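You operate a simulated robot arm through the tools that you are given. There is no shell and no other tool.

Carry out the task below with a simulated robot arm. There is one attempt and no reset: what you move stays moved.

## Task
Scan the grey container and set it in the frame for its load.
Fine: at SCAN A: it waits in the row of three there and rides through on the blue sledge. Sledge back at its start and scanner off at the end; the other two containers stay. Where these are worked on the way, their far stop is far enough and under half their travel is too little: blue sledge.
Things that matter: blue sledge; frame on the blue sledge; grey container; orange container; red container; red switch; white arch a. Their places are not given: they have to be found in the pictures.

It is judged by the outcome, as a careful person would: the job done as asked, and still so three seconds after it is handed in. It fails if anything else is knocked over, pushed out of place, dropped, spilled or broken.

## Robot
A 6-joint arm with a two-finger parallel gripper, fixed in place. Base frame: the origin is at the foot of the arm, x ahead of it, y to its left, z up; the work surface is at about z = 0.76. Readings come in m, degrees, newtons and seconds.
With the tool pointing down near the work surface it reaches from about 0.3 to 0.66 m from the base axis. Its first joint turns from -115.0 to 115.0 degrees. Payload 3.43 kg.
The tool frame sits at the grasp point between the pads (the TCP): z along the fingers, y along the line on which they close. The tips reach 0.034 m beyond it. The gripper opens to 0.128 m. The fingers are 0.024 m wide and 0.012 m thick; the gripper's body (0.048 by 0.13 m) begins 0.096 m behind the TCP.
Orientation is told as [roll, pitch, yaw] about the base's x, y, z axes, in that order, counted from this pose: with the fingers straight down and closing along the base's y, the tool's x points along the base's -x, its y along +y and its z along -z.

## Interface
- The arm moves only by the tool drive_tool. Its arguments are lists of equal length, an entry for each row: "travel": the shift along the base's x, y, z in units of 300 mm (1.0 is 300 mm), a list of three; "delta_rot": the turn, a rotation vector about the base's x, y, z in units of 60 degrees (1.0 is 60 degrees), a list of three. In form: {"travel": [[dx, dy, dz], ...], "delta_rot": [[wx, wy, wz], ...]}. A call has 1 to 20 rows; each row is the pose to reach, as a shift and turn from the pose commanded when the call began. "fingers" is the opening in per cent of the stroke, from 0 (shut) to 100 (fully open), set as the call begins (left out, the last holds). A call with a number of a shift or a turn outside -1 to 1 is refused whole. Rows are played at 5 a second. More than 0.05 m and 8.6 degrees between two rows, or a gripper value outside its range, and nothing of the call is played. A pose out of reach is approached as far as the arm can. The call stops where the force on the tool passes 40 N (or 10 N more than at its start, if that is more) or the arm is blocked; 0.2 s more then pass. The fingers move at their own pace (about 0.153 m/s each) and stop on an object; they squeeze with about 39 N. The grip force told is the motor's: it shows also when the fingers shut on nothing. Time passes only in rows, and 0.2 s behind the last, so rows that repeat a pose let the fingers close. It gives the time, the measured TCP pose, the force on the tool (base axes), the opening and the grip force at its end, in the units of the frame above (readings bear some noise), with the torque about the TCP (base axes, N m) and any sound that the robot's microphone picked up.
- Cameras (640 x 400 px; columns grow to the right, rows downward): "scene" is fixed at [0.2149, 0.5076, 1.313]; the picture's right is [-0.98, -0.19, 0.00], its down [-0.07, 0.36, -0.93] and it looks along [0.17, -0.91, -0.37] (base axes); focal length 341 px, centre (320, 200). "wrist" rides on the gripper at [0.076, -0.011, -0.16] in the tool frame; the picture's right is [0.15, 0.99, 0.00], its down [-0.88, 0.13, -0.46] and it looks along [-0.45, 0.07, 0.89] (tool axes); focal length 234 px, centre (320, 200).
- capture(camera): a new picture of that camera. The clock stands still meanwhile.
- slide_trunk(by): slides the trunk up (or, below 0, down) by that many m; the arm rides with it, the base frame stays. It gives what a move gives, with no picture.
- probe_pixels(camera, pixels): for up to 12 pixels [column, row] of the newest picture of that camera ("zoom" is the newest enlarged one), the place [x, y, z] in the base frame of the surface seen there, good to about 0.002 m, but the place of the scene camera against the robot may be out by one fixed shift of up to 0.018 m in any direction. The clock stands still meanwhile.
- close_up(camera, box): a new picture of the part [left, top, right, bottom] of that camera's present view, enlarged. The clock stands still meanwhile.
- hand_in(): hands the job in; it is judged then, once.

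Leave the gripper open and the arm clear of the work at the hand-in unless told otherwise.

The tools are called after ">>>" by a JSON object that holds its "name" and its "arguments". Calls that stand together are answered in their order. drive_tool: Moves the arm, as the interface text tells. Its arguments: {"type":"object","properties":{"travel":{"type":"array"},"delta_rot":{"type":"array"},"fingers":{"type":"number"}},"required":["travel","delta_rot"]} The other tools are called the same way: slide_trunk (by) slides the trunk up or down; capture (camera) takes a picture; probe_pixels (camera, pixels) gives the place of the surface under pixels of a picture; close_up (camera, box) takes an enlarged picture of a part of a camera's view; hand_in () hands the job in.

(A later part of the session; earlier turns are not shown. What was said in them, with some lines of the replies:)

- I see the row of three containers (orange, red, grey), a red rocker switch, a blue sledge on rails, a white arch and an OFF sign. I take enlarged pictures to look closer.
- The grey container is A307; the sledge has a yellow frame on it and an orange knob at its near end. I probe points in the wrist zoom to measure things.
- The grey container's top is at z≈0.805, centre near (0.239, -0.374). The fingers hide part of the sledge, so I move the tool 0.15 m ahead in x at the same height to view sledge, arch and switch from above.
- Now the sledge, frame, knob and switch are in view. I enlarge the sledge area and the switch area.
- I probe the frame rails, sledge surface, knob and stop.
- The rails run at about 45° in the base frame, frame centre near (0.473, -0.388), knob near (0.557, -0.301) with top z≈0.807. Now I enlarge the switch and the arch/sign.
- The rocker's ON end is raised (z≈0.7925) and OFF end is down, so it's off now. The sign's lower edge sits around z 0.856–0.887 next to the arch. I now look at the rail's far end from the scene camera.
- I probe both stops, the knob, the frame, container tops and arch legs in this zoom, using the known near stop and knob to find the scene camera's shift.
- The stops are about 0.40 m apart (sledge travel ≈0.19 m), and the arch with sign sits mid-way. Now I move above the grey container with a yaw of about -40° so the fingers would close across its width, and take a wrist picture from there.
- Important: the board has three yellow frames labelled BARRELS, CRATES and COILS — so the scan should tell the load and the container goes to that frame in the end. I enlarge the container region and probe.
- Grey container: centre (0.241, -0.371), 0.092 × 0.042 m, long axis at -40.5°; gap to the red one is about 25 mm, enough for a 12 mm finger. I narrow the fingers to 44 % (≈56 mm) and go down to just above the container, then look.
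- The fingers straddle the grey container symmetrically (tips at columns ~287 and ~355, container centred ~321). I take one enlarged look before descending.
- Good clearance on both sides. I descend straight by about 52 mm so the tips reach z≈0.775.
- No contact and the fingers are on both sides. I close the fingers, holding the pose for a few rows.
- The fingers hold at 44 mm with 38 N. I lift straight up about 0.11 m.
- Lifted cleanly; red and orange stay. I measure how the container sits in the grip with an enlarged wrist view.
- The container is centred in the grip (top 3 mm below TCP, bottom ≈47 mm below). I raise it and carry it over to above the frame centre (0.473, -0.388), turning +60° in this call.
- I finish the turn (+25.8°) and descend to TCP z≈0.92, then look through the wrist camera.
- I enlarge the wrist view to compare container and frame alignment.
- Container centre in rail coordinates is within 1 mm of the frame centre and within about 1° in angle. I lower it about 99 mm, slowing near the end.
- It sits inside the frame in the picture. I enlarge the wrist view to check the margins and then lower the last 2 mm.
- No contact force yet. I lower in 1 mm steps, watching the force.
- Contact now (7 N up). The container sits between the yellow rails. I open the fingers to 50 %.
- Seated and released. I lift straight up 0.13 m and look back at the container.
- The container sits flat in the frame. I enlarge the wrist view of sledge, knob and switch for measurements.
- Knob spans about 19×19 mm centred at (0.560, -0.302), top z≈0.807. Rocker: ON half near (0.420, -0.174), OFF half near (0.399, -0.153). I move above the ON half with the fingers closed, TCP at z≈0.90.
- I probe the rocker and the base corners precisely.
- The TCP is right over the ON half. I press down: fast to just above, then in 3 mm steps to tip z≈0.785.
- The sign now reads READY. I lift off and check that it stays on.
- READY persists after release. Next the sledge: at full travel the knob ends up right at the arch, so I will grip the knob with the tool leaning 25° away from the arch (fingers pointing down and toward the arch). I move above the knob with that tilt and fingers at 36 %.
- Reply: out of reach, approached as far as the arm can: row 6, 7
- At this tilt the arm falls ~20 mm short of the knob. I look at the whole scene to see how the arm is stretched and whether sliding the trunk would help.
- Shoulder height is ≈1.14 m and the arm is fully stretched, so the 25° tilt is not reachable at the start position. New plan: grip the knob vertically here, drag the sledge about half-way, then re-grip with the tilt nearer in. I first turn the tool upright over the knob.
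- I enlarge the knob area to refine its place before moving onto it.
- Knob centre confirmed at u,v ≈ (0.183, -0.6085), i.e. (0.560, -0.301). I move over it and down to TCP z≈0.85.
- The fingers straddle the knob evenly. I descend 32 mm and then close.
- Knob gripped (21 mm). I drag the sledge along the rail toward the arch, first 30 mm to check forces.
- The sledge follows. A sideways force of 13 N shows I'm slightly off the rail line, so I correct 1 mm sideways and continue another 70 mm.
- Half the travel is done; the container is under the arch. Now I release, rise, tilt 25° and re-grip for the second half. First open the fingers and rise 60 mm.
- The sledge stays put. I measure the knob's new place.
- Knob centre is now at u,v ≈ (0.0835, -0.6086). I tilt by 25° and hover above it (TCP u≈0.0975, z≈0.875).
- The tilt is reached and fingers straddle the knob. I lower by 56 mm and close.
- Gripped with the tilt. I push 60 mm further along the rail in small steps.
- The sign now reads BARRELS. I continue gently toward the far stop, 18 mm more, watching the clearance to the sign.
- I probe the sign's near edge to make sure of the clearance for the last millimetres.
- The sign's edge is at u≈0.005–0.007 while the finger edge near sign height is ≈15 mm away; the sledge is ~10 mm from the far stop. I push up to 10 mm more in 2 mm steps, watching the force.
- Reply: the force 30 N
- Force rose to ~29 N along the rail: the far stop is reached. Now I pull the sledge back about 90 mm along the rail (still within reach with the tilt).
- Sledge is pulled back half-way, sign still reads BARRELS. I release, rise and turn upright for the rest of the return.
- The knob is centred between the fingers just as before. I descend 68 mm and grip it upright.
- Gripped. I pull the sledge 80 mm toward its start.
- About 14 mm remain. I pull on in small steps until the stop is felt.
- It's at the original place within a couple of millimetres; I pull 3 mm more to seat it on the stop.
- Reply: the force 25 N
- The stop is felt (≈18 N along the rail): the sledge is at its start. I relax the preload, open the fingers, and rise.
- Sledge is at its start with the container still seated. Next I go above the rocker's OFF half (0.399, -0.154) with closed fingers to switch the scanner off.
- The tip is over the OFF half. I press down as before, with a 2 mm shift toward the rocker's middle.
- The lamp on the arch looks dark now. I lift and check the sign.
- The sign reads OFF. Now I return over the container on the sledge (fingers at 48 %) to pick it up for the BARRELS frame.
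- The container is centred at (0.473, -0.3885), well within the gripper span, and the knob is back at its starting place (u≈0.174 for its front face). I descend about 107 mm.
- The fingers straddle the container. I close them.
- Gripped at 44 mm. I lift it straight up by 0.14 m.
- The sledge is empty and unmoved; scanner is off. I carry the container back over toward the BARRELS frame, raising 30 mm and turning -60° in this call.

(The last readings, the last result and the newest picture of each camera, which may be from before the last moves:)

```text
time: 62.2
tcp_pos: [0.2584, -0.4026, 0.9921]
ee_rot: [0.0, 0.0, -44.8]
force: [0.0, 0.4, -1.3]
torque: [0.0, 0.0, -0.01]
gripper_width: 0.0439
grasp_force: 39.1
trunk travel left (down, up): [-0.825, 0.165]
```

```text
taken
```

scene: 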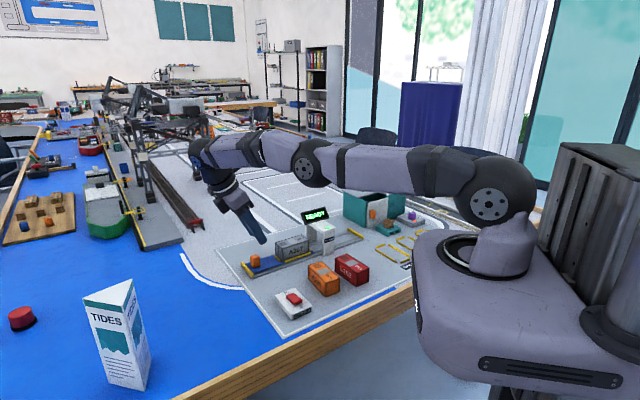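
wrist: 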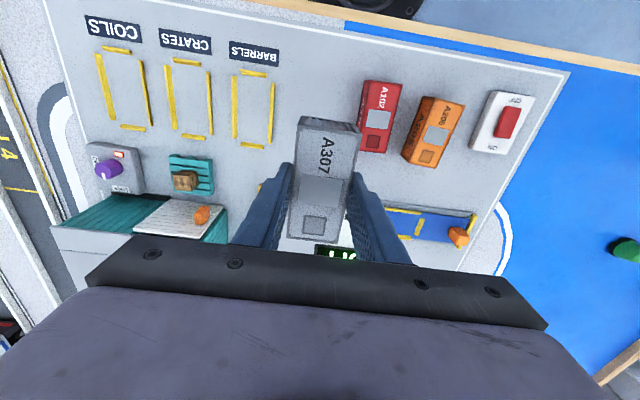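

The BARRELS frame is visible at about (253, 108), below the BARRELS label. I enlarge it.

>>> {"name": "close_up", "arguments": {"camera": "wrist", "box": [190, 30, 310, 170]}}

```text
2.86 times, centred on (250, 100) of wrist
```

zoom: 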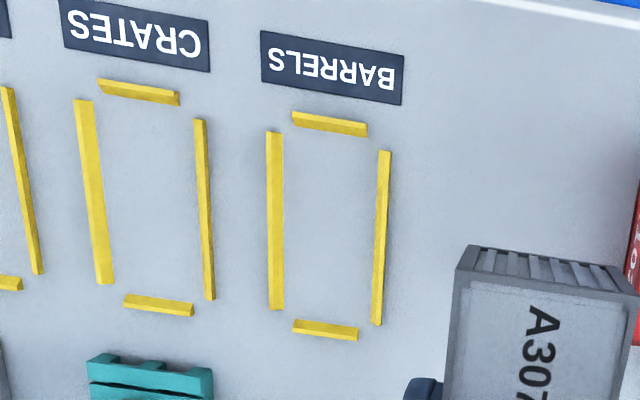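

>>> {"name": "probe_pixels", "arguments": {"camera": "zoom", "pixels": [[276, 135], [276, 307], [385, 153], [377, 322], [294, 118], [366, 130], [295, 326], [356, 335], [328, 225], [276, 220], [381, 240], [330, 150]]}}

>>> {"name": "probe_pixels", "arguments": {"camera": "zoom", "pixels": [[204, 122], [210, 296], [268, 135], [268, 307], [390, 153], [383, 322], [330, 124], [325, 330], [460, 275], [630, 305]]}}

```text
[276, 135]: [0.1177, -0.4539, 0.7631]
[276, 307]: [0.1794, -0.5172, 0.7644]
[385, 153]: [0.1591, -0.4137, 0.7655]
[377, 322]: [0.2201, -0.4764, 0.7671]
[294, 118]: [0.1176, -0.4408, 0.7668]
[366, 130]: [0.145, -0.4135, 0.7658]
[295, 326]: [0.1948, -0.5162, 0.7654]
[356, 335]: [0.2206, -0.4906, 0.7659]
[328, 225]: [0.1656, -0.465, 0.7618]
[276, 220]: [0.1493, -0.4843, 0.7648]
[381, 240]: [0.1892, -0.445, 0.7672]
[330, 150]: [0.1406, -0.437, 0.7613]
```

```text
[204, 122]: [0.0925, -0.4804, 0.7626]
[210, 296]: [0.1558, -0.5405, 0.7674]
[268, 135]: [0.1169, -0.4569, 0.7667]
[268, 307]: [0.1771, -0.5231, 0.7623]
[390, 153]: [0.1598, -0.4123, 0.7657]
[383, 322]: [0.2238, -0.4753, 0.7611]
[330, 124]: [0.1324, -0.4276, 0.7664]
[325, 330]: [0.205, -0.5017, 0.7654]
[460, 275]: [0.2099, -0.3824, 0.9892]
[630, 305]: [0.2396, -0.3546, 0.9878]
```

The BARRELS frame's centre is at about (0.169, -0.466), long axis ≈ -45.5°. I check how the container sits in the hand.

>>> {"name": "close_up", "arguments": {"camera": "wrist", "box": [260, 100, 400, 250]}}

>>> {"name": "probe_pixels", "arguments": {"camera": "zoom", "pixels": [[237, 72], [400, 92], [208, 366], [343, 375], [225, 200], [376, 180], [300, 240], [388, 150], [215, 300]]}}

```text
2.67 times, centred on (330, 175) of wrist
```

zoom: 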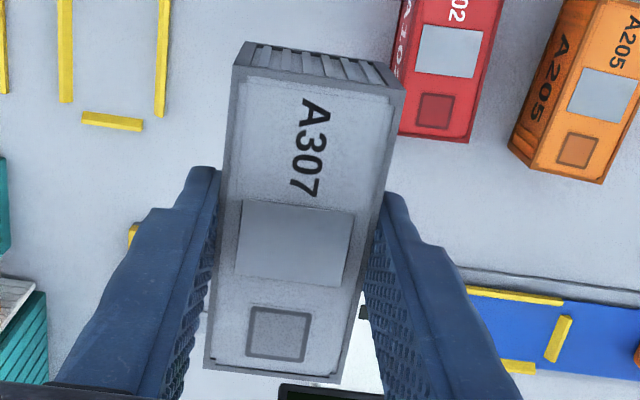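

```text
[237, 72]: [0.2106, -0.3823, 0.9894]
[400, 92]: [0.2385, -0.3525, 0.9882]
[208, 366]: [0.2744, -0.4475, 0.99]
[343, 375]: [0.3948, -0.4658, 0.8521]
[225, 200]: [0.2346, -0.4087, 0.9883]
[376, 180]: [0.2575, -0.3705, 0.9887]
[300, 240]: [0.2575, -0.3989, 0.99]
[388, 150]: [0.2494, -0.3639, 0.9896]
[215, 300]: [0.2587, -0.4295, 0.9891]
```

Container centre in hand ≈(0.2565, -0.400), about 2–3 mm along its length from the TCP, angle ≈ -45.3°. I probe the pallet and customs building to make sure of room around the frame.

>>> {"name": "probe_pixels", "arguments": {"camera": "wrist", "pixels": [[205, 160], [180, 160], [212, 195], [188, 182], [225, 205], [203, 213], [140, 205], [100, 220], [225, 235], [125, 235], [108, 168], [140, 185]]}}

```text
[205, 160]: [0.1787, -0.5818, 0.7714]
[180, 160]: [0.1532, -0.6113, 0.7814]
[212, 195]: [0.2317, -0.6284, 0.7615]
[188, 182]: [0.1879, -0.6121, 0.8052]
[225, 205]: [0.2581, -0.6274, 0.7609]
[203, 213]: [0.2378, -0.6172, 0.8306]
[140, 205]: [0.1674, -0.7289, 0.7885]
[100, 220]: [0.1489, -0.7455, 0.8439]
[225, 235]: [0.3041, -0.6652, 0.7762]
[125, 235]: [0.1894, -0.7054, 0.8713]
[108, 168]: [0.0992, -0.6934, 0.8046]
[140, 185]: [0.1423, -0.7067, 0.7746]
```

All those are farther out and low enough. I move over the BARRELS frame, then down to TCP z≈0.90.

>>> {"name": "drive_tool", "arguments": {"travel": [[-0.097, -0.073, 0], [-0.194, -0.145, 0], [-0.291, -0.218, -0.05], [-0.291, -0.218, -0.18], [-0.291, -0.218, -0.307], [-0.291, -0.218, -0.307]], "delta_rot": [[0, 0, 0], [0, 0, 0], [0, 0, 0], [0, 0, 0], [0, 0, 0], [0, 0, 0]]}}

>>> {"name": "close_up", "arguments": {"camera": "wrist", "box": [250, 80, 400, 250]}}

>>> {"name": "close_up", "arguments": {"camera": "scene", "box": [330, 180, 450, 280]}}

```text
time: 63.6
tcp_pos: [0.1703, -0.4682, 0.899]
ee_rot: [0.0, 0.1, -44.6]
force: [-0.6, 0.8, -2.2]
torque: [0.0, 0.01, -0.01]
gripper_width: 0.0442
grasp_force: 39.0
trunk travel left (down, up): [-0.825, 0.165]
```

```text
2.35 times, centred on (325, 165) of wrist
```

zoom: 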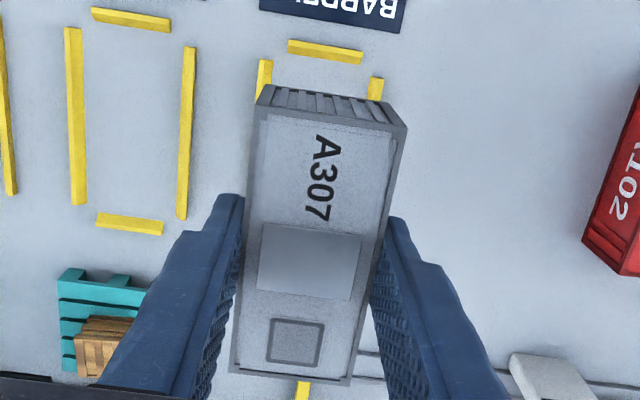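

```text
4.00 times, centred on (390, 230) of scene
```

zoom: 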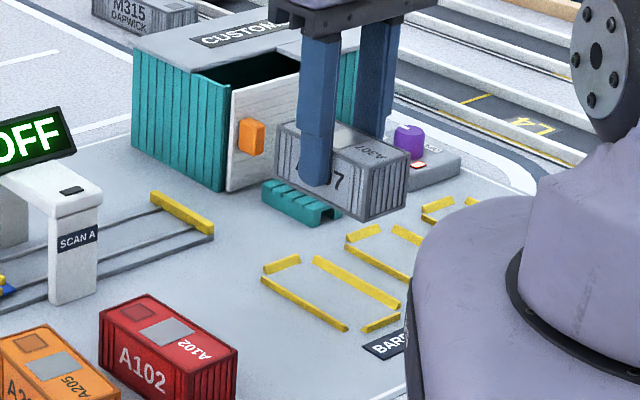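

I probe the container corners and the visible frame parts for a last correction.

>>> {"name": "probe_pixels", "arguments": {"camera": "zoom", "pixels": [[260, 112], [402, 130], [235, 368], [346, 378], [265, 64], [376, 82], [291, 46], [360, 58], [325, 51], [252, 200], [388, 200], [310, 260]]}}

```text
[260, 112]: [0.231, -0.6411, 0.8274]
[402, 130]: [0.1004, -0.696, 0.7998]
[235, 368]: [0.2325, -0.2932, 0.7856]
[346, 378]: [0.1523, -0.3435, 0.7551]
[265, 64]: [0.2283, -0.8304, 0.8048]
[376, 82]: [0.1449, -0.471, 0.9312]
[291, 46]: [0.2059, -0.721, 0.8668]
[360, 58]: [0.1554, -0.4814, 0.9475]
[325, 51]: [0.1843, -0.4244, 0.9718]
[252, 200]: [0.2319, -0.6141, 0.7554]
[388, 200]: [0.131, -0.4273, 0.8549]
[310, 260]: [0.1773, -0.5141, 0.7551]
```

That probe used the scene zoom (it was the newest). I retake the wrist zoom and probe again.

>>> {"name": "close_up", "arguments": {"camera": "wrist", "box": [250, 80, 400, 250]}}

>>> {"name": "probe_pixels", "arguments": {"camera": "zoom", "pixels": [[260, 112], [402, 130], [235, 368], [346, 378], [265, 64], [376, 82], [291, 46], [360, 58], [325, 51], [252, 200], [388, 200], [302, 390]]}}

```text
2.35 times, centred on (325, 165) of wrist
```

zoom: 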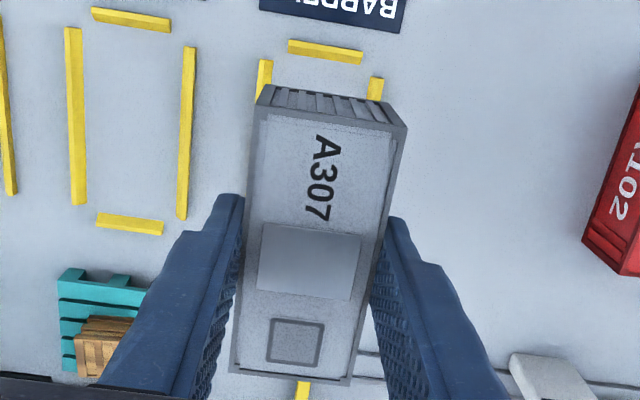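

```text
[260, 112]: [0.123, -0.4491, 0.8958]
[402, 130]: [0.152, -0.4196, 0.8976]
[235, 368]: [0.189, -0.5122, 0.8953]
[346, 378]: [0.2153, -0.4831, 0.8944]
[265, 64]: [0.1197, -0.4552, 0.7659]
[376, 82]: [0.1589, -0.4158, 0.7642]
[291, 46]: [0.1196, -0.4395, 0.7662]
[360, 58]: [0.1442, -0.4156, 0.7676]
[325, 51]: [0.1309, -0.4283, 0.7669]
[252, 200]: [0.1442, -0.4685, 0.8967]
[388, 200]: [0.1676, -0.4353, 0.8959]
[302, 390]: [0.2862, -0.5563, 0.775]
```

Container centre is within 1 mm of the frame centre. I lower it 87 mm with a tiny -0.7° turn, then step down to contact.

>>> {"name": "drive_tool", "arguments": {"travel": [[0, 0, -0.07], [0, 0, -0.14], [0, 0, -0.21], [0, 0, -0.26], [0, 0, -0.285]], "delta_rot": [[0, 0, -0.006], [0, 0, -0.012], [0, 0, -0.012], [0, 0, -0.012], [0, 0, -0.012]]}}

>>> {"name": "close_up", "arguments": {"camera": "wrist", "box": [240, 80, 400, 260]}}

```text
time: 64.8
tcp_pos: [0.1713, -0.4679, 0.8136]
ee_rot: [-0.1, -0.1, -45.4]
force: [0.5, -0.6, -0.5]
torque: [-0.03, 0.01, 0.02]
gripper_width: 0.0444
grasp_force: 38.5
trunk travel left (down, up): [-0.825, 0.165]
```

```text
2.22 times, centred on (320, 170) of wrist
```

zoom: 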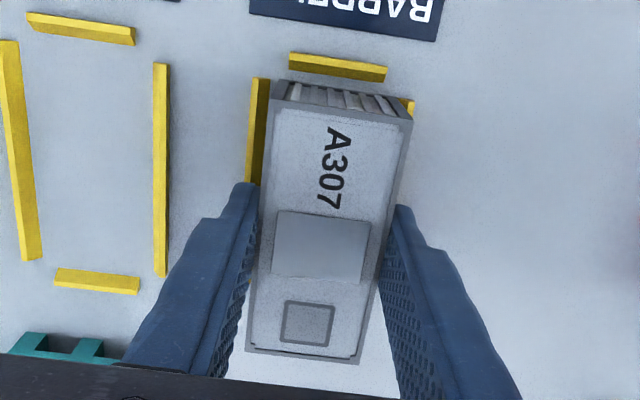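

It's between the rails. I step down to contact in 1 mm increments.

>>> {"name": "drive_tool", "arguments": {"travel": [[0, 0, -0.004], [0, 0, -0.008], [0, 0, -0.008]], "delta_rot": [[0, 0, 0], [0, 0, 0], [0, 0, 0]]}}

>>> {"name": "drive_tool", "arguments": {"travel": [[0, 0, -0.004], [0, 0, -0.004]], "delta_rot": [[0, 0, 0], [0, 0, 0]]}}

```text
time: 65.6
tcp_pos: [0.1708, -0.4659, 0.8122]
ee_rot: [-0.1, 0.0, -45.4]
force: [1.5, 0.0, -1.6]
torque: [0.01, -0.02, -0.05]
gripper_width: 0.0442
grasp_force: 38.8
trunk travel left (down, up): [-0.825, 0.165]
```

```text
time: 66.2
tcp_pos: [0.1702, -0.4658, 0.8099]
ee_rot: [0.0, 0.0, -45.4]
force: [-1.0, -0.1, -0.6]
torque: [0.0, 0.0, -0.01]
gripper_width: 0.0441
grasp_force: 39.2
trunk travel left (down, up): [-0.825, 0.165]
```

>>> {"name": "drive_tool", "arguments": {"travel": [[0, 0, -0.004], [0, 0, -0.004]], "delta_rot": [[0, 0, 0], [0, 0, 0]]}}

>>> {"name": "drive_tool", "arguments": {"travel": [[0, 0, -0.003], [0, 0, -0.003]], "delta_rot": [[0, 0, 0], [0, 0, 0]]}}

```text
time: 66.8
tcp_pos: [0.1714, -0.4659, 0.8098]
ee_rot: [0.1, 0.0, -45.4]
force: [-0.9, -0.8, -1.1]
torque: [0.0, 0.03, -0.05]
gripper_width: 0.0442
grasp_force: 39.2
trunk travel left (down, up): [-0.825, 0.165]
```

```text
time: 67.4
tcp_pos: [0.1723, -0.4665, 0.809]
ee_rot: [0.0, 0.0, -45.5]
force: [0.6, 1.1, 2.2]
torque: [0.11, 0.05, -0.01]
gripper_width: 0.044
grasp_force: 39.0
trunk travel left (down, up): [-0.825, 0.165]
```

Light contact (force turned to +2 N with a small torque). I open the fingers.

>>> {"name": "drive_tool", "arguments": {"travel": [[0, 0, 0], [0, 0, 0], [0, 0, 0]], "delta_rot": [[0, 0, 0], [0, 0, 0], [0, 0, 0]], "fingers": 50}}

>>> {"name": "close_up", "arguments": {"camera": "wrist", "box": [240, 80, 400, 260]}}

```text
time: 68.2
tcp_pos: [0.1718, -0.4658, 0.8092]
ee_rot: [0.1, -0.1, -45.3]
force: [0.6, 0.6, 0.3]
torque: [0.02, 0.01, -0.01]
gripper_width: 0.064
grasp_force: 0.0
trunk travel left (down, up): [-0.825, 0.165]
```

```text
2.22 times, centred on (320, 170) of wrist
```

zoom: 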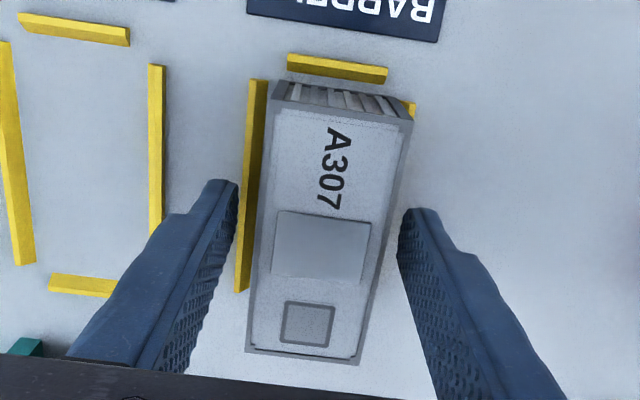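

Released. I rise straight up 0.15 m and inspect.

>>> {"name": "drive_tool", "arguments": {"travel": [[0, 0, 0.05], [0, 0, 0.13], [0, 0, 0.23], [0, 0, 0.35], [0, 0, 0.5], [0, 0, 0.5]], "delta_rot": [[0, 0, 0], [0, 0, 0], [0, 0, 0], [0, 0, 0], [0, 0, 0], [0, 0, 0]]}}

>>> {"name": "capture", "arguments": {"camera": "wrist"}}

>>> {"name": "close_up", "arguments": {"camera": "wrist", "box": [250, 60, 390, 200]}}

```text
time: 69.6
tcp_pos: [0.1707, -0.4679, 0.9584]
ee_rot: [0.0, 0.0, -45.4]
force: [-0.6, 0.3, 0.6]
torque: [0.01, 0.02, 0.04]
gripper_width: 0.064
grasp_force: 0.0
trunk travel left (down, up): [-0.825, 0.165]
```

```text
taken
```

wrist: 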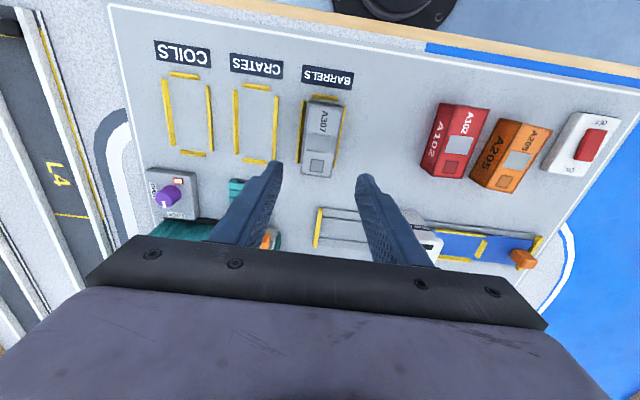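

```text
2.86 times, centred on (320, 130) of wrist
```

zoom: 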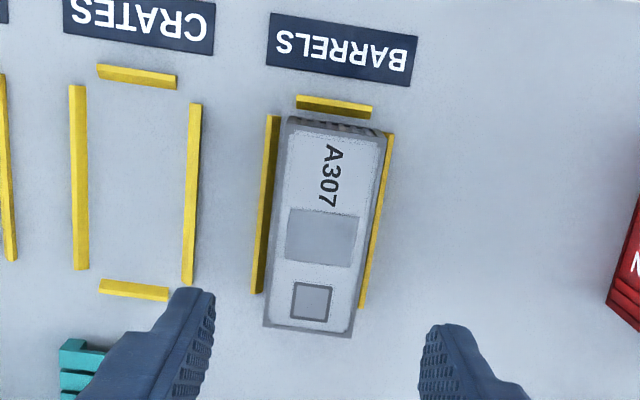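

The container sits in the BARRELS frame. I probe its corners and rails to confirm.

>>> {"name": "probe_pixels", "arguments": {"camera": "zoom", "pixels": [[288, 128], [383, 140], [266, 325], [350, 335], [270, 150], [258, 285], [388, 160], [364, 300], [335, 107], [320, 170], [375, 200], [275, 220]]}}

>>> {"name": "capture", "arguments": {"camera": "scene"}}

```text
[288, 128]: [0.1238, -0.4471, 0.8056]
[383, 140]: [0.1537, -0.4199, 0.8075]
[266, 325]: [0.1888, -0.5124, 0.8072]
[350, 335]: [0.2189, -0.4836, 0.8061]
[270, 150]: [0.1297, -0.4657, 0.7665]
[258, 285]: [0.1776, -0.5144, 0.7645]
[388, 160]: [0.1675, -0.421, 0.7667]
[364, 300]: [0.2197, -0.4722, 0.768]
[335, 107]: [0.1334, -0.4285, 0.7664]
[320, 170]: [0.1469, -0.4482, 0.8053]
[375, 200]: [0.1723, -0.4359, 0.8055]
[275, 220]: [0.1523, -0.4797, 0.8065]
```

```text
taken
```

scene: 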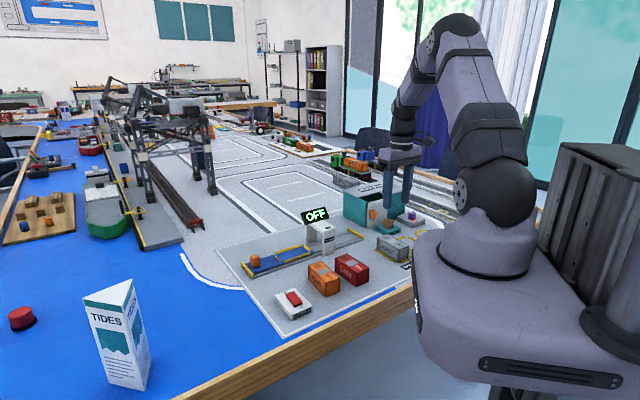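

Container is flat (top z≈0.806 all over) and inside the rails. I raise the arm further and move it back near its first pose, with the gripper open.

>>> {"name": "drive_tool", "arguments": {"travel": [[0, 0, 0.1], [0.08, 0.06, 0.2], [0.19, 0.12, 0.26], [0.3, 0.18, 0.26], [0.42, 0.25, 0.26], [0.5, 0.33, 0.26], [0.56, 0.36, 0.26], [0.56, 0.36, 0.26]], "delta_rot": [[0, 0, 0], [0, 0, 0.12], [0, 0, 0.24], [0, 0, 0.36], [0, 0, 0.48], [0, 0, 0.6], [0, 0, 0.7], [0, 0, 0.75]], "fingers": 100}}

>>> {"name": "capture", "arguments": {"camera": "wrist"}}

>>> {"name": "close_up", "arguments": {"camera": "scene", "box": [210, 180, 450, 330]}}

```text
time: 71.4
tcp_pos: [0.3394, -0.3597, 1.0359]
ee_rot: [0.0, 0.0, -0.3]
force: [0.8, -0.1, -0.6]
torque: [0.02, 0.0, 0.04]
gripper_width: 0.1279
grasp_force: 0.1
trunk travel left (down, up): [-0.825, 0.165]
```

```text
taken
```

wrist: 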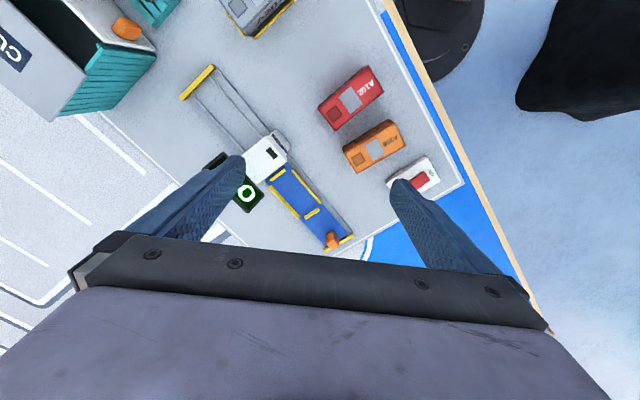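

```text
2.67 times, centred on (330, 255) of scene
```

zoom: 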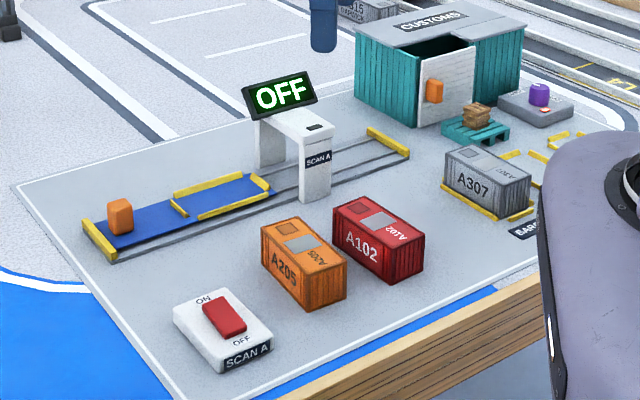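

All is in place. The grey container A307 stands in the BARRELS frame and the sledge is back at its start. The sign reads OFF, the red and orange containers are unmoved, the gripper is open, and the arm is clear. I hand the job in.

>>> {"name": "hand_in", "arguments": {}}

```text
The job is handed in.
```

The grey container (A307) was scanned at SCAN A. The sign read BARRELS, so I set it in the BARRELS frame. I handed the job in and have no verdict back yet.

- **Scan:** with the scanner on, the container rode the blue sledge through the arch to the far stop, then back.
- **Final placement:** it sits flat inside the rails of the BARRELS frame, centred to within about 2 mm.
- **Sledge:** it is back at its start against the near stop, with the knob within about 1 mm of where it began.
- **Scanner:** it is switched off and the sign reads OFF.
- **Other containers:** the red and orange ones look unmoved in the last picture.
- **Arm:** the gripper is open and the arm is raised clear of the work.

The task's list of things that matter named only the frame on the sledge. I took "the frame for its load" to mean the board frame matching the scan result, because the board has frames labelled BARRELS, CRATES and COILS.
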